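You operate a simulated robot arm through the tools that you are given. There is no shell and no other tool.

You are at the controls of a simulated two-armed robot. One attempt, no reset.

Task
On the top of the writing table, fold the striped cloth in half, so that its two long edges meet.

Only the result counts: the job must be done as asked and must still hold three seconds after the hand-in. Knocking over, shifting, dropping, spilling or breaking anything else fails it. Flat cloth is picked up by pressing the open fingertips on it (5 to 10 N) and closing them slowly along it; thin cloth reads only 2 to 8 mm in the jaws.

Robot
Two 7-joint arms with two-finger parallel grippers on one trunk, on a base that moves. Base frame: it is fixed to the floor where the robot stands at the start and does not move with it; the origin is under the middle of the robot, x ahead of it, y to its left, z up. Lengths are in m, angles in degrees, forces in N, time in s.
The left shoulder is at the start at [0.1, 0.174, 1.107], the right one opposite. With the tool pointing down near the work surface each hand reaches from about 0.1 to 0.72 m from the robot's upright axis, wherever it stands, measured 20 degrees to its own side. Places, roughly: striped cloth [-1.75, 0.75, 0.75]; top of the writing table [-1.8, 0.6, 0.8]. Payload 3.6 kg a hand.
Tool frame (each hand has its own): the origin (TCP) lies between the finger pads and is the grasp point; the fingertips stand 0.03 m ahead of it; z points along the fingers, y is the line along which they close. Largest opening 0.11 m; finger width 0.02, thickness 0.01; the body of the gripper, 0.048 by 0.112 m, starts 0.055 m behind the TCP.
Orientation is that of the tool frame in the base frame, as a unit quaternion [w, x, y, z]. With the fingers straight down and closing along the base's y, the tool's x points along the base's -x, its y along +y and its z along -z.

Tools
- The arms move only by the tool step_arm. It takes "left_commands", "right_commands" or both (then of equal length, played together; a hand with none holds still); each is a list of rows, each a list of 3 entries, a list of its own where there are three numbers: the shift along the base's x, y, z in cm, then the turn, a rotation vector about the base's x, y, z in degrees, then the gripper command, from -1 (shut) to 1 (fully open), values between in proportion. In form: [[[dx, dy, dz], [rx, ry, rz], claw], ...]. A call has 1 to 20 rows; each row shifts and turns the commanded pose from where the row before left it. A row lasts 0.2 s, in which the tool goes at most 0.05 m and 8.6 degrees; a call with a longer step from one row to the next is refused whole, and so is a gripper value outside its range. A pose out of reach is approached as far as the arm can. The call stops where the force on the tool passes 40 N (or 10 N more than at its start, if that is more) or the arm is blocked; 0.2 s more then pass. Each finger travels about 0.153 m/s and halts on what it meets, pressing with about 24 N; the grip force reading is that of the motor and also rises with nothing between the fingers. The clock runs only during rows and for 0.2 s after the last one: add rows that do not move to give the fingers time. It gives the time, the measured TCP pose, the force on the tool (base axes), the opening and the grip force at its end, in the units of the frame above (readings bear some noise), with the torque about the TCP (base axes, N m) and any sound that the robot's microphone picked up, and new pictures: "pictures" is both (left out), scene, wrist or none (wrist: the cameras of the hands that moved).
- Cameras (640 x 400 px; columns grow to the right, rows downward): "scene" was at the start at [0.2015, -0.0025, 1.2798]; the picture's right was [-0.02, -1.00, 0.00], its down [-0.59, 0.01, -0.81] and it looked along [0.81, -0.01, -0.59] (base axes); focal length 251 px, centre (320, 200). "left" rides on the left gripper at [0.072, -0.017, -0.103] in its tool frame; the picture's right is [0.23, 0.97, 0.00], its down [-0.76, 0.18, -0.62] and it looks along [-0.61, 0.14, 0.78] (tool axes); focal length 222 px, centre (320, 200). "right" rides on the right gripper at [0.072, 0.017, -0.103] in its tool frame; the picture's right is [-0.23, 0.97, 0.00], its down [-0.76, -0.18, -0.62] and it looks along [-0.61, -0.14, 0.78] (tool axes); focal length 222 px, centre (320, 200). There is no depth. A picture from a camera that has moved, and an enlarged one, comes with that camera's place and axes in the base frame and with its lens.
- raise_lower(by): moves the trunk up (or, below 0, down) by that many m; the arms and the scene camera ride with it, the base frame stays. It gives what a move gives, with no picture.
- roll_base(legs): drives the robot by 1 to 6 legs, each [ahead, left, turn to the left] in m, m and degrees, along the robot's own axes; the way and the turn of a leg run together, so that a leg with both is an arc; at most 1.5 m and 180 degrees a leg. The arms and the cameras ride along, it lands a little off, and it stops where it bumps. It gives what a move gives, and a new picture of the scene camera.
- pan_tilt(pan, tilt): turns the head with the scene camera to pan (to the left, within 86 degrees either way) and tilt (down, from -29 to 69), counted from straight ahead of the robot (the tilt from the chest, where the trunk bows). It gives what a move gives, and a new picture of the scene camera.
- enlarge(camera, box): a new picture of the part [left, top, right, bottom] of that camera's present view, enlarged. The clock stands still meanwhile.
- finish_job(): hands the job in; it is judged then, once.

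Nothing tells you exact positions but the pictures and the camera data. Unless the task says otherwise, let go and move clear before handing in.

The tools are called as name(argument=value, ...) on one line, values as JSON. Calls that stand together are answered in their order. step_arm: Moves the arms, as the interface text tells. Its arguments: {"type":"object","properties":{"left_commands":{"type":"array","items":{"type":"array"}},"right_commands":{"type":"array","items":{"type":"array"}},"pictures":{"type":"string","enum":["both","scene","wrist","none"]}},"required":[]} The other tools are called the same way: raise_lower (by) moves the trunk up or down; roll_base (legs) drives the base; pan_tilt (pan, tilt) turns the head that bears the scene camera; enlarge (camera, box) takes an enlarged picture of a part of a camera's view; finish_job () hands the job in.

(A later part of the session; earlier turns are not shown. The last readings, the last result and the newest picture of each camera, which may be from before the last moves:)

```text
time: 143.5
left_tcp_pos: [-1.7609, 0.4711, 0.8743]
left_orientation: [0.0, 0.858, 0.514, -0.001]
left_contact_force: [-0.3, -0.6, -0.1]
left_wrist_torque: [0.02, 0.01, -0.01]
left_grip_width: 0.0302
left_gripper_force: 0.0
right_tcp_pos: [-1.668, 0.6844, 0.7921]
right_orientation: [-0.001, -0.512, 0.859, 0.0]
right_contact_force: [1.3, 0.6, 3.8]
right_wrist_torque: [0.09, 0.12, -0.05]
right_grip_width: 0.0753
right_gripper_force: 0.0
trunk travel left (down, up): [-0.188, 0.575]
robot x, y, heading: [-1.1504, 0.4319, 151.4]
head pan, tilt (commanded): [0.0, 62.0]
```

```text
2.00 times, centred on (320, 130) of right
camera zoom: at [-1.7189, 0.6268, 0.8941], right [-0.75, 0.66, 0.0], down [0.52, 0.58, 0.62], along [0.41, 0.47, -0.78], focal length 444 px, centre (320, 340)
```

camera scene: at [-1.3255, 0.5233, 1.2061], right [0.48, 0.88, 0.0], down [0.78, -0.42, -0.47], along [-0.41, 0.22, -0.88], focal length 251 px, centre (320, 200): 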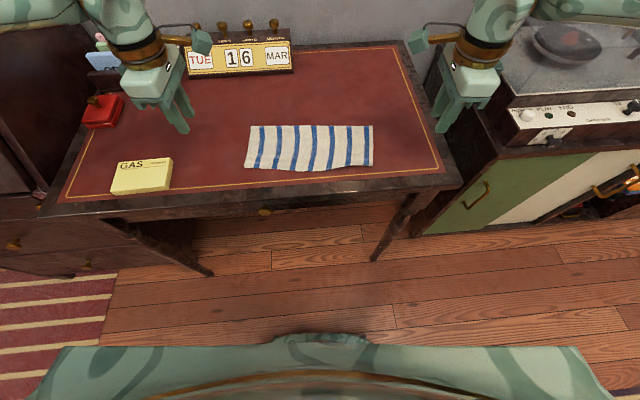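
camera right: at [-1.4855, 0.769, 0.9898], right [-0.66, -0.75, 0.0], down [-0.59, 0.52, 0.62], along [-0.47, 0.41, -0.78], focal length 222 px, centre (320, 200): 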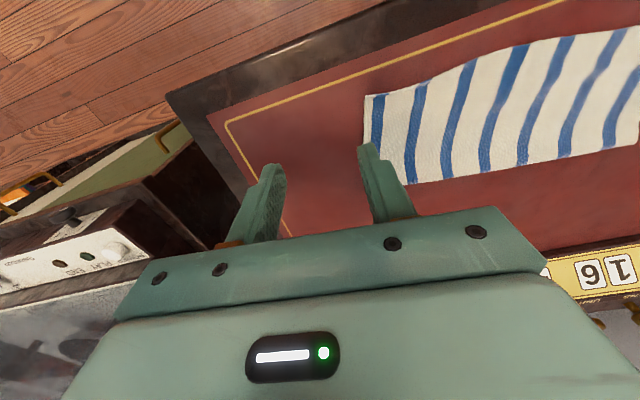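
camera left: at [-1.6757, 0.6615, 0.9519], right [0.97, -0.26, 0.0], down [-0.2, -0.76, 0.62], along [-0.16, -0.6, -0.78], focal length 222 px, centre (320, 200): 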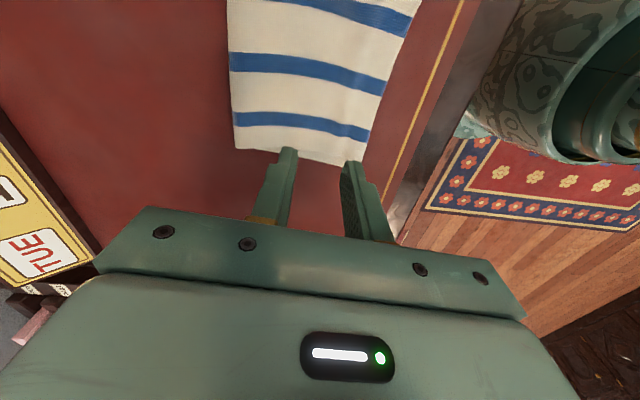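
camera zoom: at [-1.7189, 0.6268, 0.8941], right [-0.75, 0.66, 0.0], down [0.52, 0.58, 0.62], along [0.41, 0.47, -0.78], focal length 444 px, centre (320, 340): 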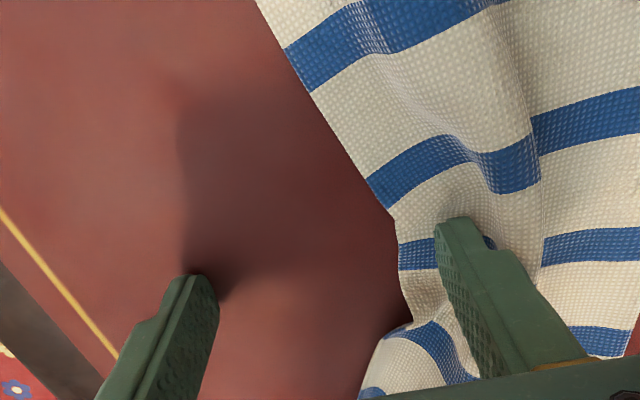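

The far finger dragged the whole stack away from me, so that sweep was a mistake. I stop and look at the whole scene before moving again.

pan_tilt(pan=0, tilt=50)

enlarge(camera="scene", box=[190, 90, 430, 240])

```text
time: 144.2
left_tcp_pos: [-1.7607, 0.4713, 0.8737]
left_orientation: [0.001, 0.858, 0.514, 0.0]
left_contact_force: [-0.6, 0.4, 0.0]
left_wrist_torque: [0.02, 0.05, -0.01]
left_grip_width: 0.0302
left_gripper_force: 0.0
right_tcp_pos: [-1.669, 0.6849, 0.792]
right_orientation: [0.0, -0.511, 0.859, 0.001]
right_contact_force: [0.8, -0.4, 3.4]
right_wrist_torque: [0.08, 0.13, -0.02]
right_grip_width: 0.0757
right_gripper_force: 0.0
trunk travel left (down, up): [-0.188, 0.575]
robot x, y, heading: [-1.1544, 0.4322, 151.3]
head pan, tilt (commanded): [0.0, 50.0]
camera scene: at [-1.3367, 0.5292, 1.2209], right [0.48, 0.88, 0.0], down [0.67, -0.37, -0.64], along [-0.56, 0.31, -0.77], focal length 251 px, centre (320, 200)
```

scene: 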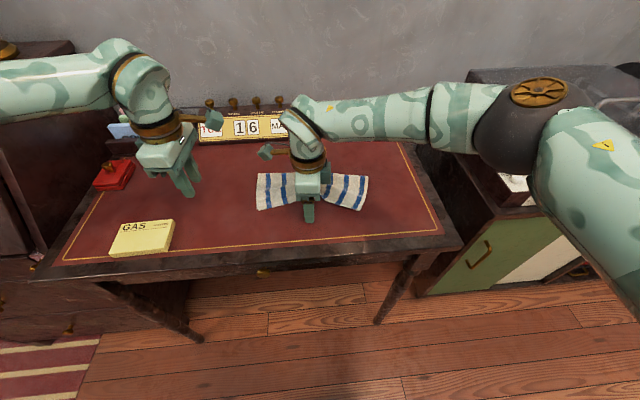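

```text
2.67 times, centred on (310, 165) of scene
camera zoom: at [-1.3367, 0.5292, 1.2209], right [0.48, 0.88, 0.0], down [0.67, -0.37, -0.64], along [-0.56, 0.31, -0.77], focal length 670 px, centre (347, 293)
```

zoom: 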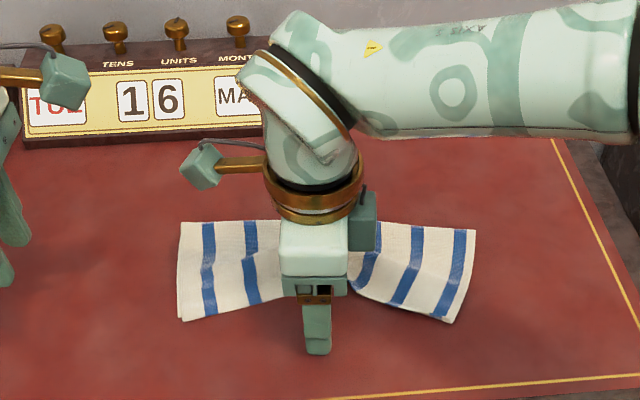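

Nothing else was touched; the calendar is well clear. I lift the right hand straight up and move it aside.

step_arm(right_commands=[[[0, 0, 0.3], [0, 0, 0], 0.382], [[0, 0, 0.7], [0, 0, 0], 0.382], [[0, 0, 1.5], [0, 0, 0], 0.382], [[0, 0, 2.0], [0, 0, 0], 0.382], [[0, 0, 2.0], [0, 0, 0], 0.382], [[0, 0, 2.0], [0, 0, 0], 0.382], [[0.95, 1.76, 2.0], [0, 0, 0], 0.2], [[1.9, 3.5, 0], [0, 0, 0], 0], [[1.9, 3.5, 0], [0, 0, 0], -0.2], [[1.9, 3.5, 0], [0, 0, 0], -0.45], [[1.9, 3.5, 0], [0, 0, 0], -0.45], [[1.9, 3.5, 0], [0, 0, 0], -0.45]], pictures="none")

pan_tilt(pan=0, tilt=58)

enlarge(camera="scene", box=[224, 90, 416, 210])

```text
time: 146.8
left_tcp_pos: [-1.7617, 0.4731, 0.875]
left_orientation: [0.0, 0.858, 0.514, -0.001]
left_contact_force: [-0.2, -0.2, 0.1]
left_wrist_torque: [-0.02, 0.0, -0.02]
left_grip_width: 0.0304
left_gripper_force: 0.2
right_tcp_pos: [-1.562, 0.8785, 0.898]
right_orientation: [-0.001, -0.512, 0.859, 0.0]
right_contact_force: [0.1, 0.7, -0.7]
right_wrist_torque: [-0.01, 0.01, 0.01]
right_grip_width: 0.03
right_gripper_force: 0.2
trunk travel left (down, up): [-0.188, 0.575]
robot x, y, heading: [-1.1514, 0.4313, 151.4]
head pan, tilt (commanded): [0.0, 50.0]
```

```text
time: 147.5
left_tcp_pos: [-1.7618, 0.4703, 0.875]
left_orientation: [0.0, 0.858, 0.513, -0.001]
left_contact_force: [0.3, -0.5, 0.7]
left_wrist_torque: [0.0, 0.01, 0.01]
left_grip_width: 0.0304
left_gripper_force: 0.1
right_tcp_pos: [-1.5625, 0.877, 0.8977]
right_orientation: [0.0, -0.512, 0.859, 0.001]
right_contact_force: [1.0, 0.1, -0.2]
right_wrist_torque: [-0.02, -0.02, 0.02]
right_grip_width: 0.0303
right_gripper_force: 0.1
trunk travel left (down, up): [-0.188, 0.575]
robot x, y, heading: [-1.1518, 0.4242, 151.5]
head pan, tilt (commanded): [0.0, 58.0]
camera scene: at [-1.3299, 0.5257, 1.2107], right [0.48, 0.88, 0.0], down [0.75, -0.4, -0.53], along [-0.47, 0.25, -0.85], focal length 251 px, centre (320, 200)
```

scene: 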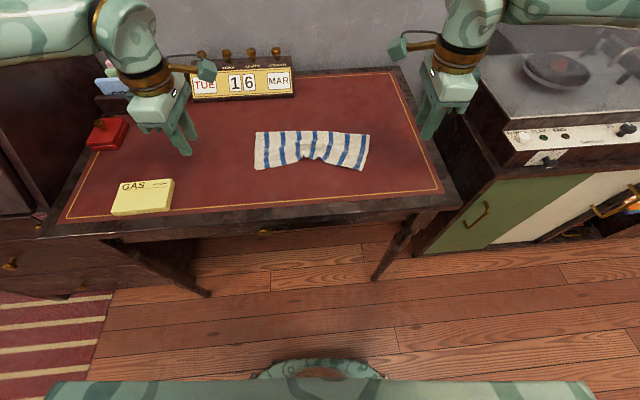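

```text
3.33 times, centred on (320, 150) of scene
camera zoom: at [-1.3299, 0.5257, 1.2107], right [0.48, 0.88, 0.0], down [0.75, -0.4, -0.53], along [-0.47, 0.25, -0.85], focal length 837 px, centre (320, 367)
```

zoom: 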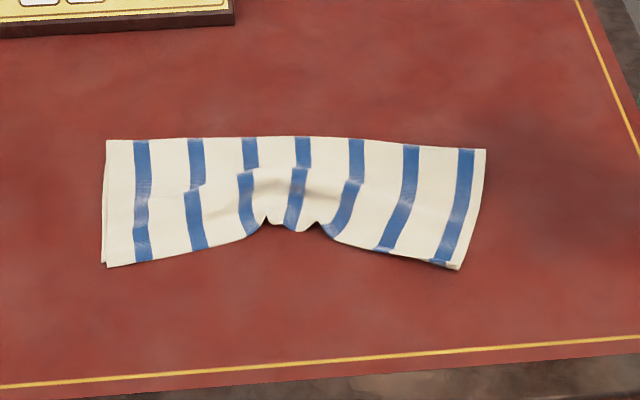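

The middle of the folded stack got bunched about 3 cm toward the fold, while the ends are fine. I'll press lightly near the middle of the near edge and drag it back toward me to smooth it out. First I turn the right hand across and position it.

step_arm(right_commands=[[[-1.264, -1.545, 0], [0, 0, 8.2], -0.4], [[-1.264, -1.545, 0], [0, 0, 8.2], -0.3], [[-1.264, -1.545, 0], [0, 0, 8.2], -0.2], [[-1.264, -1.545, 0], [0, 0, 8.2], -0.1], [[-1.264, -1.545, 0], [0, 0, 8.2], -0.1], [[-1.264, -1.545, 0], [0, 0, 8.2], -0.1], [[-1.264, -1.545, 0], [0, 0, 8.2], -0.1], [[-1.264, -1.545, 0], [0, 0, 8.2], -0.1], [[-1.264, -1.545, 0], [0, 0, 8.2], -0.1], [[-1.264, -1.545, 0], [0, 0, 8.2], -0.1], [[-1.264, -1.545, 0], [0, 0, 8.0], -0.1], [[0, 0, -2.0], [0, 0, 0], -0.1], [[0, 0, -2.0], [0, 0, 0], -0.1], [[0, 0, -2.0], [0, 0, 0], -0.1], [[0, 0, 0], [0, 0, 0], -0.1]], pictures="wrist")

enlarge(camera="scene", box=[224, 90, 416, 210])

```text
time: 150.7
left_tcp_pos: [-1.7621, 0.4715, 0.8736]
left_orientation: [0.0, 0.858, 0.513, 0.0]
left_contact_force: [0.3, 0.4, -0.7]
left_wrist_torque: [-0.03, 0.02, 0.0]
left_grip_width: 0.0301
left_gripper_force: 0.0
right_tcp_pos: [-1.7008, 0.7056, 0.8381]
right_orientation: [0.002, 0.97, -0.245, -0.001]
right_contact_force: [-0.2, -0.1, 0.0]
right_wrist_torque: [-0.01, 0.0, -0.03]
right_grip_width: 0.0495
right_gripper_force: 0.1
trunk travel left (down, up): [-0.188, 0.575]
robot x, y, heading: [-1.1519, 0.4268, 151.8]
head pan, tilt (commanded): [0.0, 58.0]
camera right: at [-1.6465, 0.6553, 0.9397], right [-0.66, -0.75, 0.0], down [-0.59, 0.52, 0.62], along [-0.47, 0.41, -0.78], focal length 222 px, centre (320, 200)
```

right: 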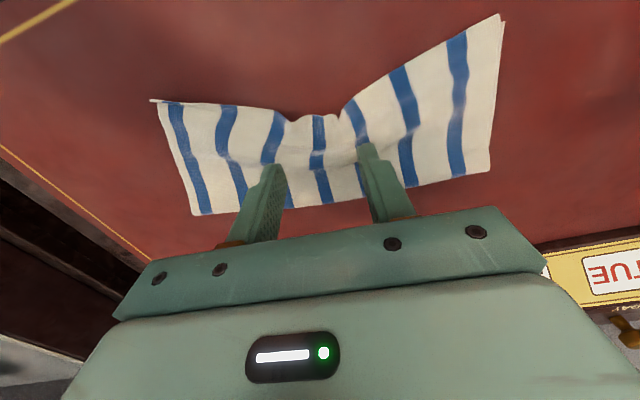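

```text
3.33 times, centred on (320, 150) of scene
camera zoom: at [-1.3299, 0.5255, 1.2107], right [0.48, 0.88, 0.0], down [0.75, -0.4, -0.53], along [-0.47, 0.25, -0.85], focal length 837 px, centre (320, 367)
```

zoom: 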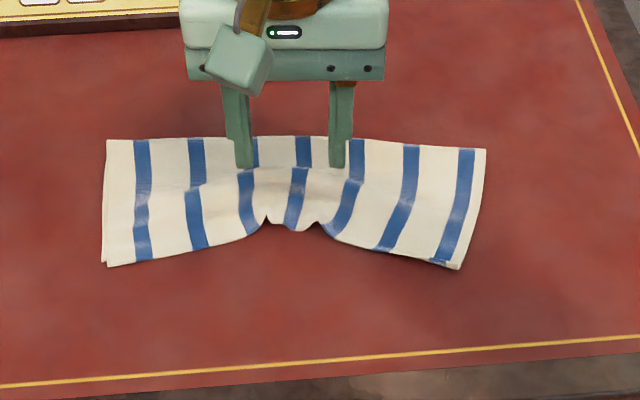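

step_arm(right_commands=[[[0, 0, -1.5], [0, 0, 0], -0.1], [[0, 0, -1.5], [0, 0, 0], -0.1], [[0, 0, -0.9], [0, 0, 0], -0.1], [[0, 0, -0.3], [0, 0, 0], -0.1], [[0, 0, 0], [0, 0, 0], -0.1]], pictures="none")

step_arm(right_commands=[[[0, 0, -0.15], [0, 0, 0], -0.1], [[0, 0, -0.05], [0, 0, 0], -0.1], [[0, 0, 0], [0, 0, 0], -0.1]], pictures="none")

enlarge(camera="right", box=[160, 30, 480, 230])

```text
time: 151.9
left_tcp_pos: [-1.7616, 0.4723, 0.8752]
left_orientation: [0.0, 0.858, 0.514, 0.0]
left_contact_force: [-0.3, -0.1, -0.6]
left_wrist_torque: [0.05, 0.0, -0.03]
left_grip_width: 0.0303
left_gripper_force: 0.0
right_tcp_pos: [-1.7028, 0.7074, 0.796]
right_orientation: [0.001, 0.969, -0.245, -0.001]
right_contact_force: [-0.6, 0.8, 0.6]
right_wrist_torque: [-0.01, 0.02, 0.0]
right_grip_width: 0.0495
right_gripper_force: 0.0
trunk travel left (down, up): [-0.188, 0.575]
robot x, y, heading: [-1.1538, 0.4287, 151.4]
head pan, tilt (commanded): [0.0, 58.0]
```

```text
time: 152.7
left_tcp_pos: [-1.7606, 0.4705, 0.8735]
left_orientation: [0.0, 0.858, 0.514, 0.0]
left_contact_force: [0.0, -0.1, -0.4]
left_wrist_torque: [0.01, -0.04, 0.0]
left_grip_width: 0.0305
left_gripper_force: 0.0
right_tcp_pos: [-1.7025, 0.7072, 0.7935]
right_orientation: [0.002, 0.97, -0.245, -0.001]
right_contact_force: [0.5, -0.2, 2.3]
right_wrist_torque: [-0.03, 0.04, 0.02]
right_grip_width: 0.0492
right_gripper_force: 0.0
trunk travel left (down, up): [-0.188, 0.575]
robot x, y, heading: [-1.1534, 0.4311, 151.4]
head pan, tilt (commanded): [0.0, 58.0]
```

```text
2.00 times, centred on (320, 130) of right
camera zoom: at [-1.6486, 0.6564, 0.8959], right [-0.66, -0.75, 0.0], down [-0.59, 0.52, 0.62], along [-0.47, 0.41, -0.78], focal length 444 px, centre (320, 340)
```

zoom: 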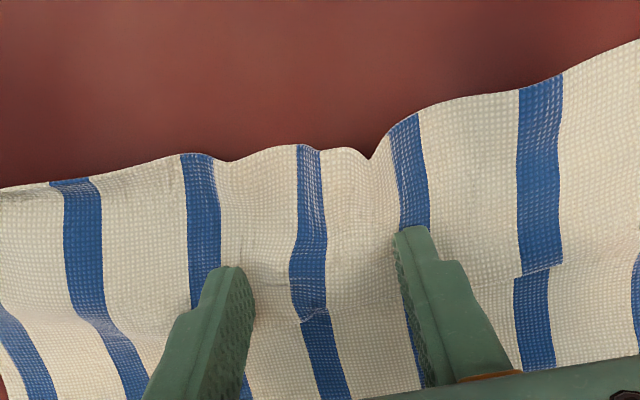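

Contact is about 2 N. I drag the middle toward me by 2.5 cm and check.

step_arm(right_commands=[[[0, 0, -0.03], [0, 0, 0], -0.1], [[0.22, -0.119, 0], [0, 0, 0], -0.1], [[0.22, -0.119, 0], [0, 0, 0], -0.1], [[0.22, -0.119, 0], [0, 0, 0], -0.1], [[0.22, -0.119, 0], [0, 0, 0], -0.1], [[0.22, -0.119, 0], [0, 0, 0], -0.1], [[0.22, -0.119, 0], [0, 0, 0], -0.1], [[0.22, -0.119, 0], [0, 0, 0], -0.1], [[0.22, -0.119, 0], [0, 0, 0], -0.1], [[0.22, -0.119, 0], [0, 0, 0], -0.1], [[0.22, -0.119, 0], [0, 0, 0], -0.1], [[0, 0, 0], [0, 0, 0], -0.1]], pictures="none")

enlarge(camera="scene", box=[224, 90, 416, 210])

enlarge(camera="right", box=[160, 30, 480, 230])

```text
time: 155.3
left_tcp_pos: [-1.7609, 0.4703, 0.8745]
left_orientation: [0.0, 0.858, 0.514, 0.0]
left_contact_force: [-0.4, -0.2, 0.2]
left_wrist_torque: [-0.01, -0.03, -0.02]
left_grip_width: 0.0303
left_gripper_force: 0.1
right_tcp_pos: [-1.6808, 0.6936, 0.7918]
right_orientation: [0.001, 0.97, -0.245, 0.0]
right_contact_force: [-0.5, 0.2, 6.4]
right_wrist_torque: [-0.01, 0.1, 0.0]
right_grip_width: 0.0492
right_gripper_force: 0.1
trunk travel left (down, up): [-0.188, 0.575]
robot x, y, heading: [-1.1532, 0.4283, 151.8]
head pan, tilt (commanded): [0.0, 58.0]
```

```text
3.33 times, centred on (320, 150) of scene
camera zoom: at [-1.3297, 0.5253, 1.2107], right [0.48, 0.88, 0.0], down [0.75, -0.4, -0.53], along [-0.47, 0.25, -0.85], focal length 837 px, centre (320, 367)
```

zoom: 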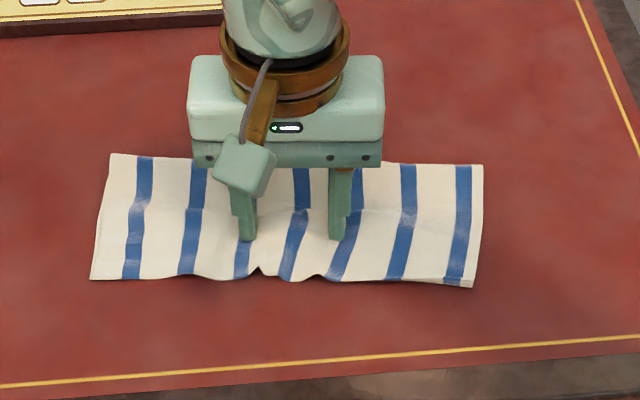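

```text
2.00 times, centred on (320, 130) of right
camera zoom: at [-1.6256, 0.644, 0.8952], right [-0.66, -0.75, 0.0], down [-0.58, 0.52, 0.62], along [-0.47, 0.41, -0.78], focal length 444 px, centre (320, 340)
```

zoom: 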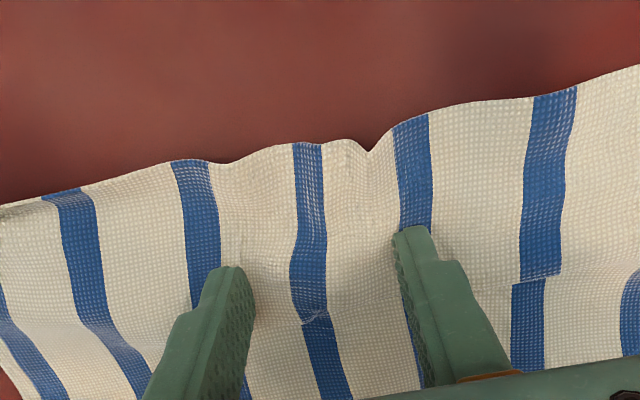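

The near edge is straight again across the whole width. I lift the hand away and check.

step_arm(right_commands=[[[0, 0, 0.3], [0, 0, 0], -0.1], [[0, 0, 0.7], [0, 0, 0], -0.1], [[0, 0, 1.5], [0, 0, 0], -0.1], [[0, 0, 2.0], [0, 0, 0], -0.1], [[0, 0, 2.0], [0, 0, 0], -0.1], [[0, 0, 2.0], [0, 0, 0], -0.1], [[0.95, 1.76, 2.0], [0, 0, 0], -0.1], [[1.9, 3.5, 0], [0, 0, 0], -0.1], [[1.9, 3.5, 0], [0, 0, 0], -0.1], [[1.9, 3.5, 0], [0, 0, 0], -0.1], [[1.9, 3.5, 0], [0, 0, 0], -0.1], [[1.9, 3.5, 0], [0, 0, 0], -0.1]], pictures="none")

enlarge(camera="scene", box=[240, 125, 384, 215])

enlarge(camera="scene", box=[244, 150, 308, 190])

enlarge(camera="scene", box=[310, 150, 374, 190])

```text
time: 157.9
left_tcp_pos: [-1.7608, 0.4724, 0.8751]
left_orientation: [-0.001, 0.858, 0.513, 0.0]
left_contact_force: [0.6, 0.6, 0.1]
left_wrist_torque: [-0.03, 0.0, 0.0]
left_grip_width: 0.0303
left_gripper_force: 0.1
right_tcp_pos: [-1.5774, 0.888, 0.8994]
right_orientation: [0.002, 0.969, -0.245, 0.0]
right_contact_force: [0.2, -0.2, 0.9]
right_wrist_torque: [-0.02, -0.02, 0.02]
right_grip_width: 0.0496
right_gripper_force: 0.0
trunk travel left (down, up): [-0.188, 0.575]
robot x, y, heading: [-1.1494, 0.4307, 151.4]
head pan, tilt (commanded): [0.0, 58.0]
```

```text
4.44 times, centred on (312, 170) of scene
camera zoom: at [-1.3294, 0.5262, 1.2107], right [0.48, 0.88, 0.0], down [0.75, -0.4, -0.53], along [-0.47, 0.25, -0.85], focal length 1116 px, centre (356, 333)
```

zoom: 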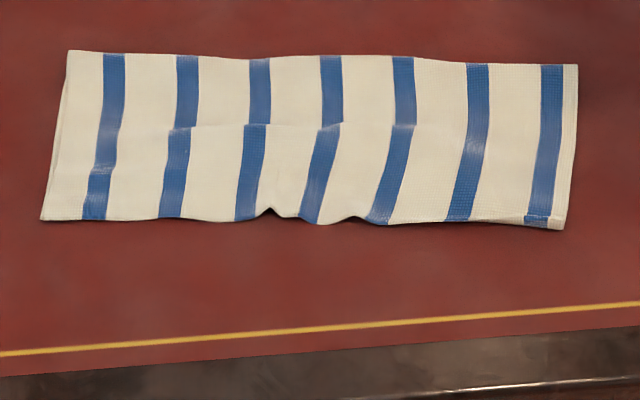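

```text
10.00 times, centred on (276, 170) of scene
camera zoom: at [-1.3294, 0.5262, 1.2107], right [0.48, 0.88, 0.0], down [0.75, -0.4, -0.53], along [-0.47, 0.25, -0.85], focal length 2511 px, centre (760, 500)
```

zoom: 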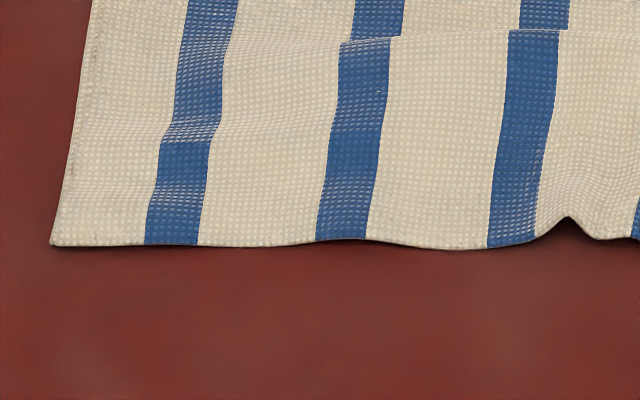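

```text
10.00 times, centred on (342, 170) of scene
camera zoom: at [-1.3294, 0.5262, 1.2107], right [0.48, 0.88, 0.0], down [0.75, -0.4, -0.53], along [-0.47, 0.25, -0.85], focal length 2511 px, centre (100, 500)
```

zoom: 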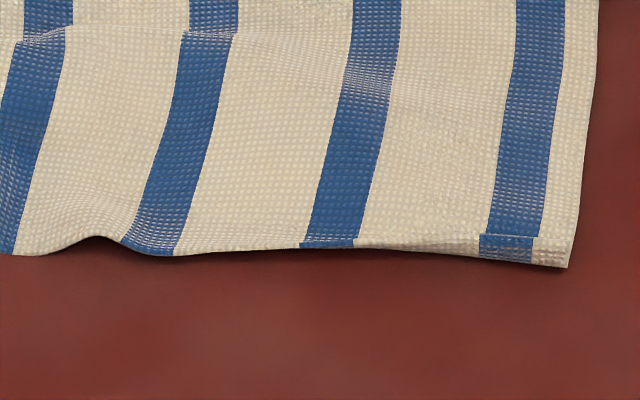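

The folded cloth is again a neat rectangle of about 0.115 by 0.28 m with a straight near edge and a small flat pleat across the middle. I zoom strongly on the arched spots of the edge to see where the bottom edge lies underneath.

enlarge(camera="scene", box=[290, 164, 322, 184])

enlarge(camera="scene", box=[346, 164, 378, 184])

enlarge(camera="scene", box=[244, 160, 276, 180])

```text
16.00 times, centred on (306, 174) of scene
camera zoom: at [-1.3294, 0.5262, 1.2107], right [0.48, 0.88, 0.0], down [0.75, -0.4, -0.53], along [-0.47, 0.25, -0.85], focal length 4018 px, centre (544, 616)
```

zoom: 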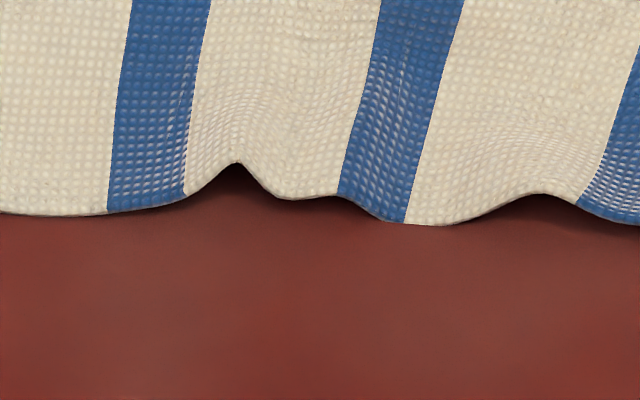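

```text
16.00 times, centred on (362, 174) of scene
camera zoom: at [-1.3294, 0.5262, 1.2107], right [0.48, 0.88, 0.0], down [0.75, -0.4, -0.53], along [-0.47, 0.25, -0.85], focal length 4018 px, centre (-352, 616)
```

zoom: 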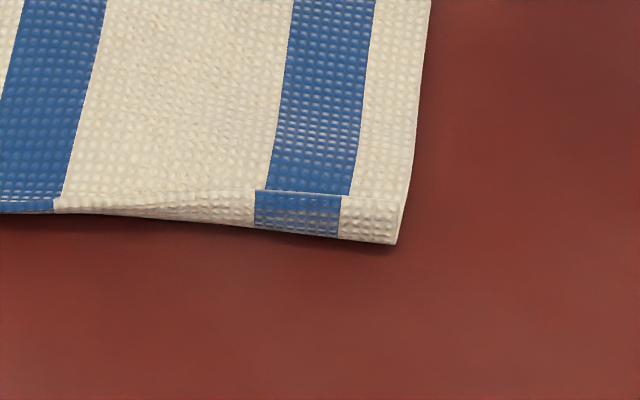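

```text
16.00 times, centred on (260, 170) of scene
camera zoom: at [-1.3294, 0.5262, 1.2107], right [0.48, 0.88, 0.0], down [0.75, -0.4, -0.53], along [-0.47, 0.25, -0.85], focal length 4018 px, centre (1280, 680)
```

zoom: 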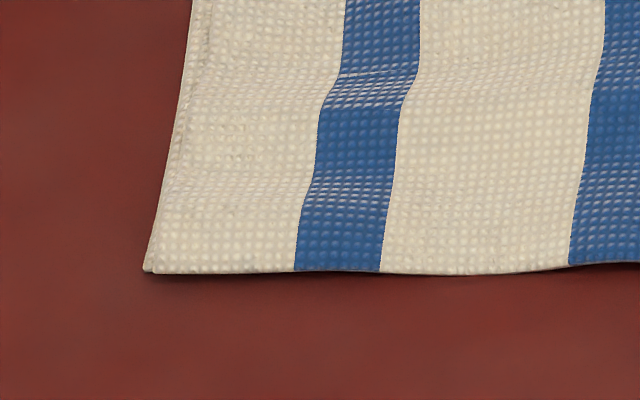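

The left corners coincide within 2 mm and the right within about 1 cm, but the middle of the bottom edge is hidden. I back the base off 0.45 m and lower the trunk to look under the edge at a flat angle.

roll_base(legs=[[-0.45, 0, 0]])

raise_lower(by=-0.17)

pan_tilt(pan=0, tilt=20)

```text
time: 160.6
left_tcp_pos: [-1.3754, 0.2617, 0.8748]
left_orientation: [0.0, 0.858, 0.513, -0.001]
left_contact_force: [0.0, -0.5, 1.2]
left_wrist_torque: [0.01, 0.02, 0.02]
left_grip_width: 0.0304
left_gripper_force: 0.1
right_tcp_pos: [-1.1895, 0.6769, 0.8999]
right_orientation: [0.001, 0.969, -0.246, 0.0]
right_contact_force: [-0.4, -0.4, 1.1]
right_wrist_torque: [0.0, 0.03, -0.01]
right_grip_width: 0.0497
right_gripper_force: 0.1
trunk travel left (down, up): [-0.188, 0.575]
robot x, y, heading: [-0.7688, 0.2225, 151.7]
head pan, tilt (commanded): [0.0, 58.0]
camera scene: at [-0.943, 0.3157, 1.2108], right [0.48, 0.88, 0.0], down [0.75, -0.4, -0.53], along [-0.47, 0.25, -0.85], focal length 251 px, centre (320, 200)
```

scene: 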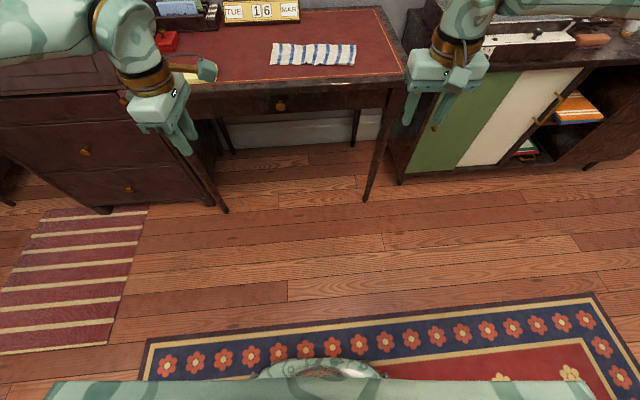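

```text
time: 162.5
left_tcp_pos: [-1.3755, 0.2618, 0.7043]
left_orientation: [0.0, 0.858, 0.514, -0.001]
left_contact_force: [-0.3, 0.0, 0.5]
left_wrist_torque: [0.0, 0.01, 0.0]
left_grip_width: 0.0304
left_gripper_force: 0.1
right_tcp_pos: [-1.1906, 0.6772, 0.7308]
right_orientation: [0.002, 0.969, -0.246, 0.001]
right_contact_force: [0.4, 0.6, 0.9]
right_wrist_torque: [-0.03, 0.02, -0.02]
right_grip_width: 0.0495
right_gripper_force: 0.0
trunk travel left (down, up): [-0.018, 0.745]
robot x, y, heading: [-0.7621, 0.2184, 151.6]
head pan, tilt (commanded): [0.0, 58.0]
```

```text
time: 163.6
left_tcp_pos: [-1.3761, 0.2624, 0.7054]
left_orientation: [0.0, 0.858, 0.513, 0.0]
left_contact_force: [-0.4, 0.5, -0.7]
left_wrist_torque: [-0.01, -0.02, -0.02]
left_grip_width: 0.0304
left_gripper_force: 0.1
right_tcp_pos: [-1.1913, 0.6758, 0.7298]
right_orientation: [0.001, 0.969, -0.245, 0.001]
right_contact_force: [0.2, -0.5, 0.0]
right_wrist_torque: [-0.03, 0.01, -0.02]
right_grip_width: 0.0494
right_gripper_force: 0.1
trunk travel left (down, up): [-0.018, 0.745]
robot x, y, heading: [-0.7642, 0.2178, 151.4]
head pan, tilt (commanded): [0.0, 20.0]
camera scene: at [-1.0565, 0.3773, 1.084], right [0.48, 0.88, 0.0], down [0.3, -0.16, -0.94], along [-0.83, 0.45, -0.34], focal length 251 px, centre (320, 200)
```

scene: 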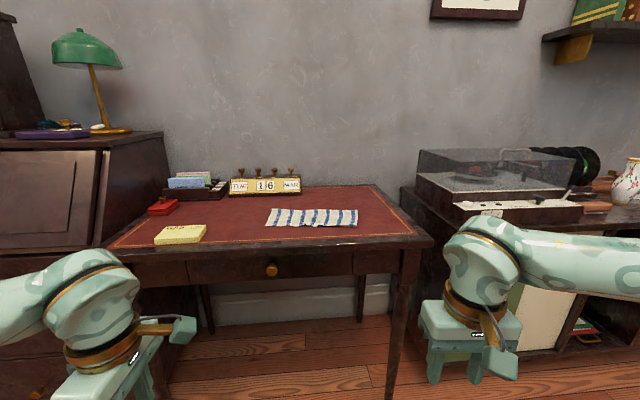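

enlarge(camera="scene", box=[256, 192, 368, 262])

enlarge(camera="scene", box=[292, 214, 332, 239])

```text
5.71 times, centred on (312, 227) of scene
camera zoom: at [-1.0565, 0.3773, 1.084], right [0.48, 0.88, 0.0], down [0.3, -0.16, -0.94], along [-0.83, 0.45, -0.34], focal length 1435 px, centre (366, 46)
```

zoom: 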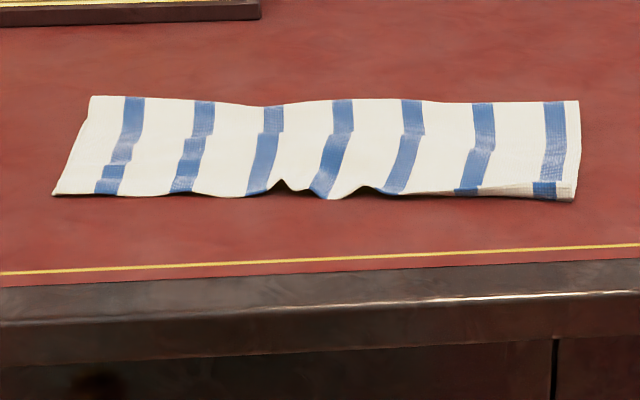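

```text
16.00 times, centred on (312, 226) of scene
camera zoom: at [-1.0565, 0.3773, 1.084], right [0.48, 0.88, 0.0], down [0.3, -0.16, -0.94], along [-0.83, 0.45, -0.34], focal length 4018 px, centre (448, -224)
```

zoom: 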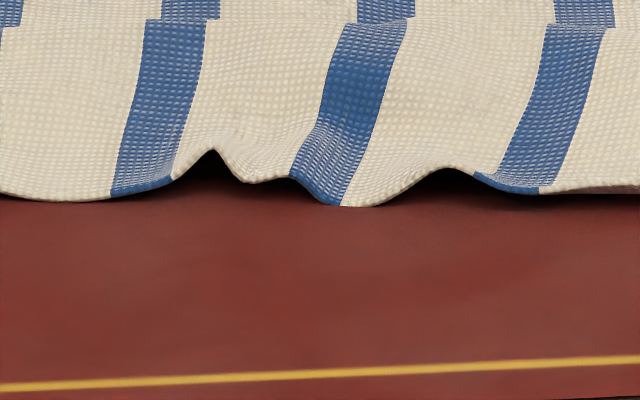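

At this flat angle the arches show bare table up to about 2 cm behind the top edge, so the bottom layer's middle is recessed by 2 cm or more. I'll fix that directly: the right hand lifts the middle of the top edge while the left hand reaches under and draws the bottom edge out. First I return to the table.

raise_lower(by=0.17)

roll_base(legs=[[0.45, 0, 0]])

pan_tilt(pan=0, tilt=55)

enlarge(camera="scene", box=[240, 115, 400, 215])

```text
time: 165.5
left_tcp_pos: [-1.3758, 0.2619, 0.8737]
left_orientation: [0.001, 0.859, 0.513, 0.0]
left_contact_force: [-0.6, 0.0, 0.1]
left_wrist_torque: [-0.01, 0.0, -0.03]
left_grip_width: 0.0304
left_gripper_force: 0.0
right_tcp_pos: [-1.1918, 0.6775, 0.8975]
right_orientation: [0.001, 0.969, -0.245, 0.002]
right_contact_force: [0.4, 0.5, 0.0]
right_wrist_torque: [-0.01, 0.01, 0.04]
right_grip_width: 0.0496
right_gripper_force: 0.1
trunk travel left (down, up): [-0.188, 0.575]
robot x, y, heading: [-0.7662, 0.2216, 151.8]
head pan, tilt (commanded): [0.0, 20.0]
```

```text
time: 168.2
left_tcp_pos: [-1.7753, 0.4869, 0.8749]
left_orientation: [0.0, 0.861, 0.509, -0.001]
left_contact_force: [-0.4, 0.1, -0.1]
left_wrist_torque: [-0.01, -0.03, 0.0]
left_grip_width: 0.0302
left_gripper_force: 0.0
right_tcp_pos: [-1.5879, 0.901, 0.8984]
right_orientation: [0.001, 0.968, -0.249, 0.001]
right_contact_force: [-0.9, -0.8, 0.1]
right_wrist_torque: [0.0, -0.01, -0.01]
right_grip_width: 0.0492
right_gripper_force: 0.1
trunk travel left (down, up): [-0.188, 0.575]
robot x, y, heading: [-1.169, 0.437, 150.8]
head pan, tilt (commanded): [0.0, 20.0]
camera scene: at [-1.3647, 0.5492, 1.2662], right [0.48, 0.87, 0.0], down [0.3, -0.17, -0.94], along [-0.82, 0.46, -0.34], focal length 251 px, centre (320, 200)
```

scene: 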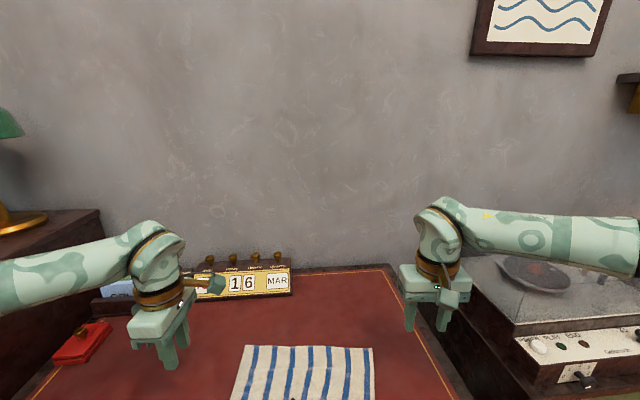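

```text
time: 169.2
left_tcp_pos: [-1.7751, 0.4867, 0.8747]
left_orientation: [0.0, 0.86, 0.509, 0.0]
left_contact_force: [-0.1, 0.2, -0.1]
left_wrist_torque: [-0.02, 0.01, 0.04]
left_grip_width: 0.0303
left_gripper_force: 0.1
right_tcp_pos: [-1.5865, 0.901, 0.9004]
right_orientation: [0.001, 0.968, -0.249, -0.001]
right_contact_force: [0.2, -0.3, -0.5]
right_wrist_torque: [-0.03, -0.02, -0.02]
right_grip_width: 0.0496
right_gripper_force: 0.0
trunk travel left (down, up): [-0.188, 0.575]
robot x, y, heading: [-1.1639, 0.44, 150.9]
head pan, tilt (commanded): [0.0, 55.0]
camera scene: at [-1.3457, 0.5386, 1.2144], right [0.48, 0.87, 0.0], down [0.72, -0.4, -0.57], along [-0.5, 0.28, -0.82], focal length 251 px, centre (320, 200)
```

scene: 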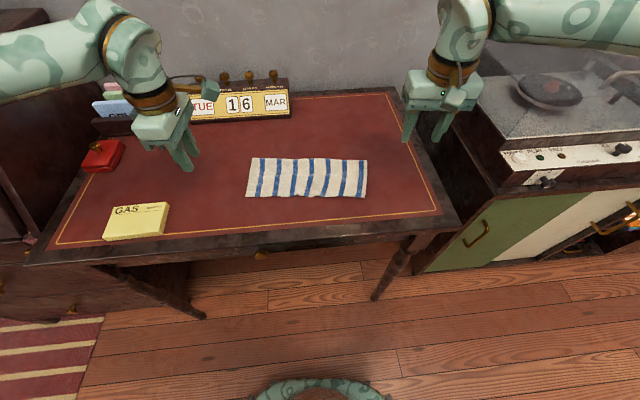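

```text
4.00 times, centred on (320, 165) of scene
camera zoom: at [-1.3457, 0.5386, 1.2144], right [0.48, 0.87, 0.0], down [0.72, -0.4, -0.57], along [-0.5, 0.28, -0.82], focal length 1004 px, centre (320, 340)
```

zoom: 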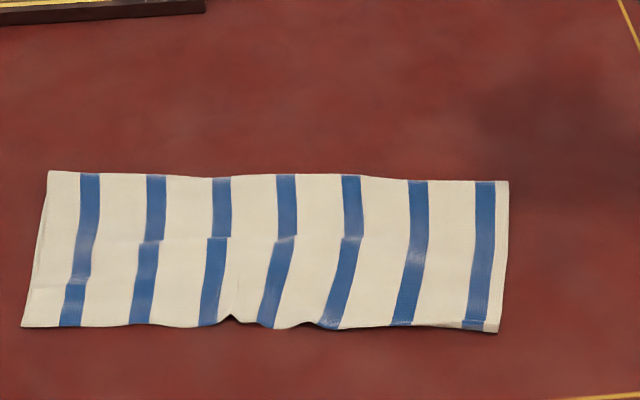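

The near edge's middle lobe is at s≈0.468. I turn the right hand so it closes across the edge and bring it down just above that lobe with a 1.6 cm opening.

step_arm(right_commands=[[[-0.57, -2.08, 0], [0, 0, -8.2], -0.2], [[-0.57, -2.08, 0], [0, 0, -8.2], -0.3], [[-0.57, -2.08, 0], [0, 0, -8.2], -0.4], [[-0.57, -2.08, 0], [0, 0, -8.2], -0.5], [[-0.57, -2.08, 0], [0, 0, -8.2], -0.6], [[-0.57, -2.08, 0], [0, 0, -8.2], -0.709], [[-0.57, -2.08, 0], [0, 0, -8.2], -0.709], [[-0.57, -2.08, 0], [0, 0, -8.2], -0.709], [[-0.57, -2.08, 0], [0, 0, -8.2], -0.709], [[-0.57, -2.08, 0], [0, 0, -8.2], -0.709], [[-0.57, -2.08, 0], [0, 0, -8.0], -0.709], [[0, 0, -2.0], [0, 0, 0], -0.709], [[0, 0, -2.0], [0, 0, 0], -0.709], [[0, 0, -2.0], [0, 0, 0], -0.709], [[0, 0, -2.0], [0, 0, 0], -0.709], [[0, 0, -1.5], [0, 0, 0], -0.709], [[0, 0, 0], [0, 0, 0], -0.709]], pictures="none")

enlarge(camera="right", box=[180, 40, 460, 215])

```text
time: 172.8
left_tcp_pos: [-1.7747, 0.4859, 0.8742]
left_orientation: [0.0, 0.861, 0.509, 0.0]
left_contact_force: [-0.1, -0.4, -0.1]
left_wrist_torque: [-0.01, -0.05, 0.02]
left_grip_width: 0.0301
left_gripper_force: 0.1
right_tcp_pos: [-1.6497, 0.6708, 0.8026]
right_orientation: [-0.001, -0.508, 0.861, 0.001]
right_contact_force: [0.4, 0.6, 0.1]
right_wrist_torque: [0.02, -0.02, -0.01]
right_grip_width: 0.0162
right_gripper_force: 0.0
trunk travel left (down, up): [-0.188, 0.575]
robot x, y, heading: [-1.1631, 0.4382, 150.9]
head pan, tilt (commanded): [0.0, 55.0]
```

```text
2.29 times, centred on (320, 128) of right
camera zoom: at [-1.7003, 0.6139, 0.9059], right [-0.74, 0.67, 0.0], down [0.52, 0.58, 0.62], along [0.42, 0.46, -0.78], focal length 508 px, centre (320, 366)
```

zoom: 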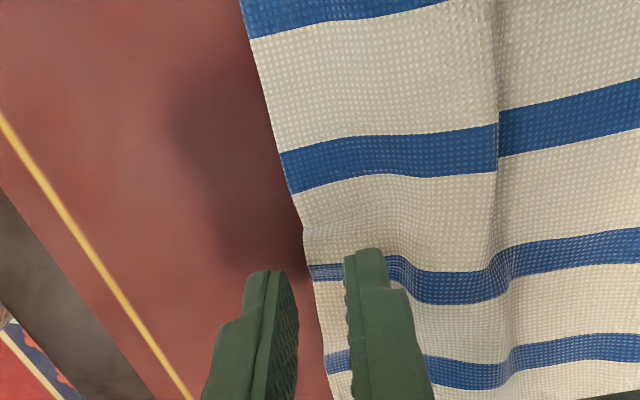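

step_arm(right_commands=[[[0, 0, -0.6], [0, 0, 0], -0.709], [[0, 0, -0.3], [0, 0, 0], -0.709], [[0, 0, -0.1], [0, 0, 0], -0.709], [[0, 0, 0], [0, 0, 0], -0.709]], pictures="none")

step_arm(right_commands=[[[0, 0, -0.08], [0, 0, 0], -0.709], [[0, 0, 0], [0, 0, 0], -0.709]], pictures="none")

```text
time: 173.8
left_tcp_pos: [-1.7759, 0.4866, 0.8743]
left_orientation: [-0.001, 0.861, 0.509, 0.0]
left_contact_force: [1.0, 0.2, 0.0]
left_wrist_torque: [0.0, -0.03, -0.01]
left_grip_width: 0.0304
left_gripper_force: 0.1
right_tcp_pos: [-1.6501, 0.6708, 0.7941]
right_orientation: [-0.001, -0.508, 0.861, 0.0]
right_contact_force: [0.3, -0.7, -0.1]
right_wrist_torque: [-0.02, 0.02, -0.02]
right_grip_width: 0.0161
right_gripper_force: 0.0
trunk travel left (down, up): [-0.188, 0.575]
robot x, y, heading: [-1.1633, 0.4404, 150.9]
head pan, tilt (commanded): [0.0, 55.0]
```

```text
time: 174.4
left_tcp_pos: [-1.7755, 0.4859, 0.8755]
left_orientation: [0.001, 0.861, 0.509, 0.0]
left_contact_force: [0.1, 0.3, 0.8]
left_wrist_torque: [-0.02, -0.01, 0.01]
left_grip_width: 0.0303
left_gripper_force: 0.1
right_tcp_pos: [-1.6502, 0.6725, 0.7944]
right_orientation: [-0.001, -0.508, 0.862, 0.0]
right_contact_force: [0.3, 0.8, 0.4]
right_wrist_torque: [-0.01, 0.01, -0.02]
right_grip_width: 0.0163
right_gripper_force: 0.1
trunk travel left (down, up): [-0.188, 0.575]
robot x, y, heading: [-1.1654, 0.4402, 151.1]
head pan, tilt (commanded): [0.0, 55.0]
```

step_arm(right_commands=[[[0, 0, -0.15], [0, 0, 0], -0.709], [[0, 0, 0], [0, 0, 0], -0.709]], pictures="none")

step_arm(right_commands=[[[0, 0, -0.07], [0, 0, 0], -0.709], [[0, 0, 0], [0, 0, 0], -0.709]], pictures="none")

```text
time: 175.0
left_tcp_pos: [-1.7748, 0.487, 0.8744]
left_orientation: [-0.001, 0.86, 0.51, 0.0]
left_contact_force: [0.6, 0.3, 0.2]
left_wrist_torque: [-0.01, 0.0, 0.0]
left_grip_width: 0.0303
left_gripper_force: 0.1
right_tcp_pos: [-1.6494, 0.672, 0.792]
right_orientation: [-0.001, -0.508, 0.861, 0.001]
right_contact_force: [0.7, 0.6, -0.3]
right_wrist_torque: [-0.03, 0.03, -0.04]
right_grip_width: 0.0162
right_gripper_force: 0.0
trunk travel left (down, up): [-0.188, 0.575]
robot x, y, heading: [-1.167, 0.4387, 151.0]
head pan, tilt (commanded): [0.0, 55.0]
```

```text
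time: 175.6
left_tcp_pos: [-1.7761, 0.4862, 0.8747]
left_orientation: [0.0, 0.861, 0.509, 0.0]
left_contact_force: [-0.5, 0.3, 0.2]
left_wrist_torque: [-0.01, 0.01, -0.05]
left_grip_width: 0.0302
left_gripper_force: 0.0
right_tcp_pos: [-1.6507, 0.6714, 0.792]
right_orientation: [0.0, -0.509, 0.861, 0.002]
right_contact_force: [0.0, 0.5, 1.4]
right_wrist_torque: [0.05, 0.0, 0.0]
right_grip_width: 0.0162
right_gripper_force: 0.2
trunk travel left (down, up): [-0.188, 0.575]
robot x, y, heading: [-1.164, 0.4361, 150.7]
head pan, tilt (commanded): [0.0, 55.0]
```

step_arm(right_commands=[[[0, 0, -0.06], [0, 0, 0], -0.709], [[0, 0, 0], [0, 0, 0], -0.709], [[0, 0, 0], [0, 0, 0], -0.74], [[0, 0, 0], [0, 0, 0], -0.77], [[0, 0, 0], [0, 0, 0], -0.8], [[0, 0, 0], [0, 0, 0], -0.83], [[0, 0, 0], [0, 0, 0], -0.86], [[0, 0, 0], [0, 0, 0], -0.89], [[0, 0, 0], [0, 0, 0], -0.92], [[0, 0, 0], [0, 0, 0], -0.96], [[0, 0, 0], [0, 0, 0], -1], [[0, 0, 0], [0, 0, 0], -1], [[0, 0, 0], [0, 0, 0], -1]], pictures="none")

enlarge(camera="right", box=[180, 40, 460, 215])

```text
time: 178.4
left_tcp_pos: [-1.7743, 0.4862, 0.875]
left_orientation: [0.0, 0.861, 0.509, 0.0]
left_contact_force: [-0.7, 0.1, 0.1]
left_wrist_torque: [-0.01, 0.01, 0.0]
left_grip_width: 0.0303
left_gripper_force: 0.0
right_tcp_pos: [-1.6514, 0.6717, 0.7917]
right_orientation: [-0.001, -0.509, 0.861, 0.0]
right_contact_force: [-1.3, 0.0, 9.5]
right_wrist_torque: [-0.01, 0.0, -0.01]
right_grip_width: 0.0
right_gripper_force: 23.9
trunk travel left (down, up): [-0.188, 0.575]
robot x, y, heading: [-1.164, 0.4381, 151.0]
head pan, tilt (commanded): [0.0, 55.0]
```

```text
2.29 times, centred on (320, 128) of right
camera zoom: at [-1.7009, 0.6146, 0.8939], right [-0.74, 0.67, 0.0], down [0.53, 0.58, 0.62], along [0.42, 0.46, -0.78], focal length 508 px, centre (320, 366)
```

zoom: 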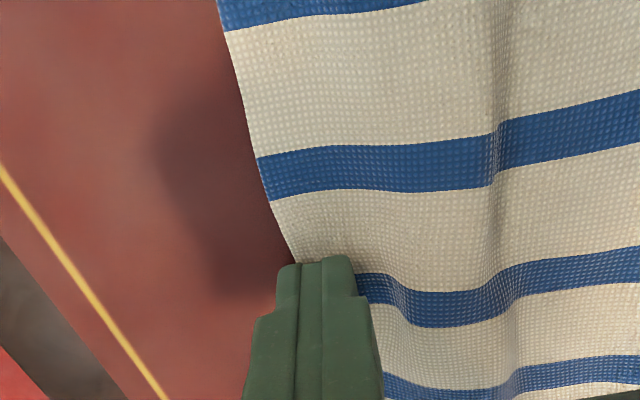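

The jaws closed empty (0 mm), so this closing direction slipped off. I'll use the direction that worked before, closing along the edge. I lift, turn back, and look at the edge again.

step_arm(right_commands=[[[0, 0, 0.5], [0, 0, 0], -1], [[0, 0, 1.0], [0, 0, 0], -0.9], [[0, 0, 1.5], [0, 0, 8.2], -0.8], [[0, 0, 1.5], [0, 0, 8.2], -0.7], [[0, 0, 0], [0, 0, 8.2], -0.636], [[0, 0, 0], [0, 0, 8.2], -0.636], [[0, 0, 0], [0, 0, 8.2], -0.636], [[0, 0, 0], [0, 0, 8.2], -0.636], [[0, 0, 0], [0, 0, 8.2], -0.636], [[0, 0, 0], [0, 0, 8.2], -0.636], [[0, 0, 0], [0, 0, 8.2], -0.636], [[0, 0, 0], [0, 0, 8.2], -0.636], [[0, 0, 0], [0, 0, 8.0], -0.636], [[0, 0, 0], [0, 0, 0], -0.636]], pictures="none")

enlarge(camera="right", box=[180, 40, 460, 215])

enlarge(camera="scene", box=[240, 115, 400, 215])

```text
time: 181.4
left_tcp_pos: [-1.7748, 0.4872, 0.8755]
left_orientation: [0.0, 0.861, 0.509, 0.0]
left_contact_force: [0.1, -0.4, -0.6]
left_wrist_torque: [0.01, -0.02, 0.01]
left_grip_width: 0.03
left_gripper_force: 0.0
right_tcp_pos: [-1.6499, 0.6709, 0.835]
right_orientation: [0.001, 0.969, -0.249, 0.0]
right_contact_force: [0.2, 0.5, 0.2]
right_wrist_torque: [0.02, -0.01, -0.01]
right_grip_width: 0.0203
right_gripper_force: 0.1
trunk travel left (down, up): [-0.188, 0.575]
robot x, y, heading: [-1.1657, 0.4396, 151.1]
head pan, tilt (commanded): [0.0, 55.0]
```

```text
2.29 times, centred on (320, 128) of right
camera zoom: at [-1.5954, 0.6204, 0.938], right [-0.67, -0.74, 0.0], down [-0.58, 0.52, 0.62], along [-0.46, 0.41, -0.78], focal length 508 px, centre (320, 366)
```

zoom: 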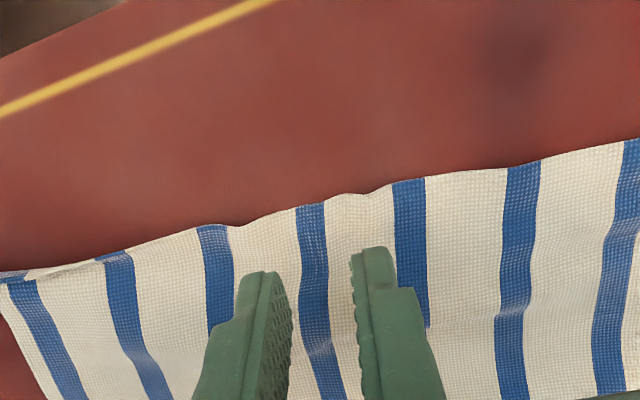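

```text
4.00 times, centred on (320, 165) of scene
camera zoom: at [-1.3458, 0.5385, 1.2143], right [0.48, 0.87, 0.0], down [0.72, -0.4, -0.57], along [-0.5, 0.28, -0.82], focal length 1004 px, centre (320, 340)
```

zoom: 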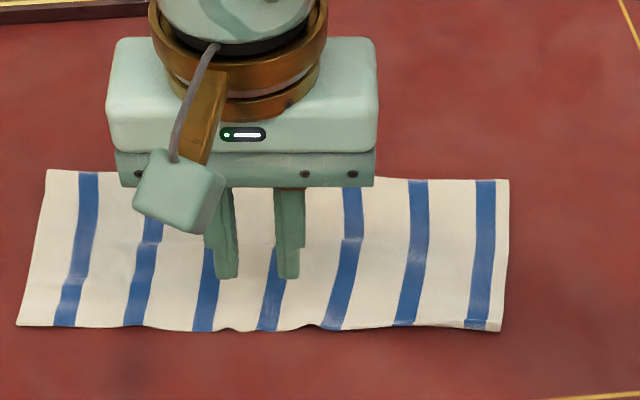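

The edge is straight and the fingertips are placed over the overhang again. I lower and pinch along the edge.

step_arm(right_commands=[[[0, 0, -1.5], [0, 0, 0], -0.636], [[0, 0, -1.5], [0, 0, 0], -0.636], [[0, 0, -0.8], [0, 0, 0], -0.636], [[0, 0, -0.3], [0, 0, 0], -0.636], [[0, 0, -0.1], [0, 0, 0], -0.636], [[0, 0, 0], [0, 0, 0], -0.636]], pictures="none")

step_arm(right_commands=[[[0, 0, -0.08], [0, 0, 0], -0.636], [[0, 0, 0], [0, 0, 0], -0.636]], pictures="none")

```text
time: 182.8
left_tcp_pos: [-1.7746, 0.4865, 0.8749]
left_orientation: [-0.001, 0.861, 0.508, -0.001]
left_contact_force: [0.5, 0.3, 0.1]
left_wrist_torque: [0.01, -0.02, 0.01]
left_grip_width: 0.0305
left_gripper_force: 0.1
right_tcp_pos: [-1.649, 0.6727, 0.7944]
right_orientation: [0.001, 0.968, -0.25, 0.0]
right_contact_force: [-0.6, -0.7, -0.3]
right_wrist_torque: [-0.01, -0.03, 0.01]
right_grip_width: 0.0202
right_gripper_force: 0.1
trunk travel left (down, up): [-0.188, 0.575]
robot x, y, heading: [-1.1665, 0.4397, 151.0]
head pan, tilt (commanded): [0.0, 55.0]
```

```text
time: 183.4
left_tcp_pos: [-1.775, 0.4866, 0.8746]
left_orientation: [0.0, 0.86, 0.51, 0.0]
left_contact_force: [0.6, -0.4, -0.1]
left_wrist_torque: [-0.01, -0.02, -0.01]
left_grip_width: 0.0303
left_gripper_force: 0.1
right_tcp_pos: [-1.6494, 0.6724, 0.793]
right_orientation: [0.0, 0.968, -0.25, 0.0]
right_contact_force: [0.1, -0.4, -0.1]
right_wrist_torque: [0.01, 0.0, 0.0]
right_grip_width: 0.0201
right_gripper_force: 0.0
trunk travel left (down, up): [-0.188, 0.575]
robot x, y, heading: [-1.1657, 0.4414, 151.1]
head pan, tilt (commanded): [0.0, 55.0]
```

step_arm(right_commands=[[[0, 0, -0.15], [0, 0, 0], -0.636], [[0, 0, 0], [0, 0, 0], -0.636]], pictures="none")

step_arm(right_commands=[[[0, 0, -0.06], [0, 0, 0], -0.636], [[0, 0, 0], [0, 0, 0], -0.636]], pictures="none")

```text
time: 184.0
left_tcp_pos: [-1.7756, 0.4873, 0.8746]
left_orientation: [0.0, 0.861, 0.509, 0.0]
left_contact_force: [-0.7, 0.5, -0.7]
left_wrist_torque: [-0.01, 0.02, -0.01]
left_grip_width: 0.0308
left_gripper_force: 0.1
right_tcp_pos: [-1.6494, 0.6716, 0.7911]
right_orientation: [0.001, 0.968, -0.25, 0.0]
right_contact_force: [0.7, -1.7, 0.2]
right_wrist_torque: [0.01, -0.01, -0.03]
right_grip_width: 0.0197
right_gripper_force: 0.0
trunk travel left (down, up): [-0.188, 0.575]
robot x, y, heading: [-1.1671, 0.4405, 150.9]
head pan, tilt (commanded): [0.0, 55.0]
```

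```text
time: 184.6
left_tcp_pos: [-1.7744, 0.4866, 0.8743]
left_orientation: [0.0, 0.861, 0.509, 0.0]
left_contact_force: [0.1, 0.4, 0.7]
left_wrist_torque: [-0.02, 0.0, -0.02]
left_grip_width: 0.0303
left_gripper_force: 0.2
right_tcp_pos: [-1.6504, 0.6718, 0.7916]
right_orientation: [0.001, 0.968, -0.25, -0.001]
right_contact_force: [-0.9, 1.3, 1.7]
right_wrist_torque: [0.04, 0.01, -0.01]
right_grip_width: 0.0199
right_gripper_force: 0.1
trunk travel left (down, up): [-0.188, 0.575]
robot x, y, heading: [-1.1643, 0.4408, 151.0]
head pan, tilt (commanded): [0.0, 55.0]
```

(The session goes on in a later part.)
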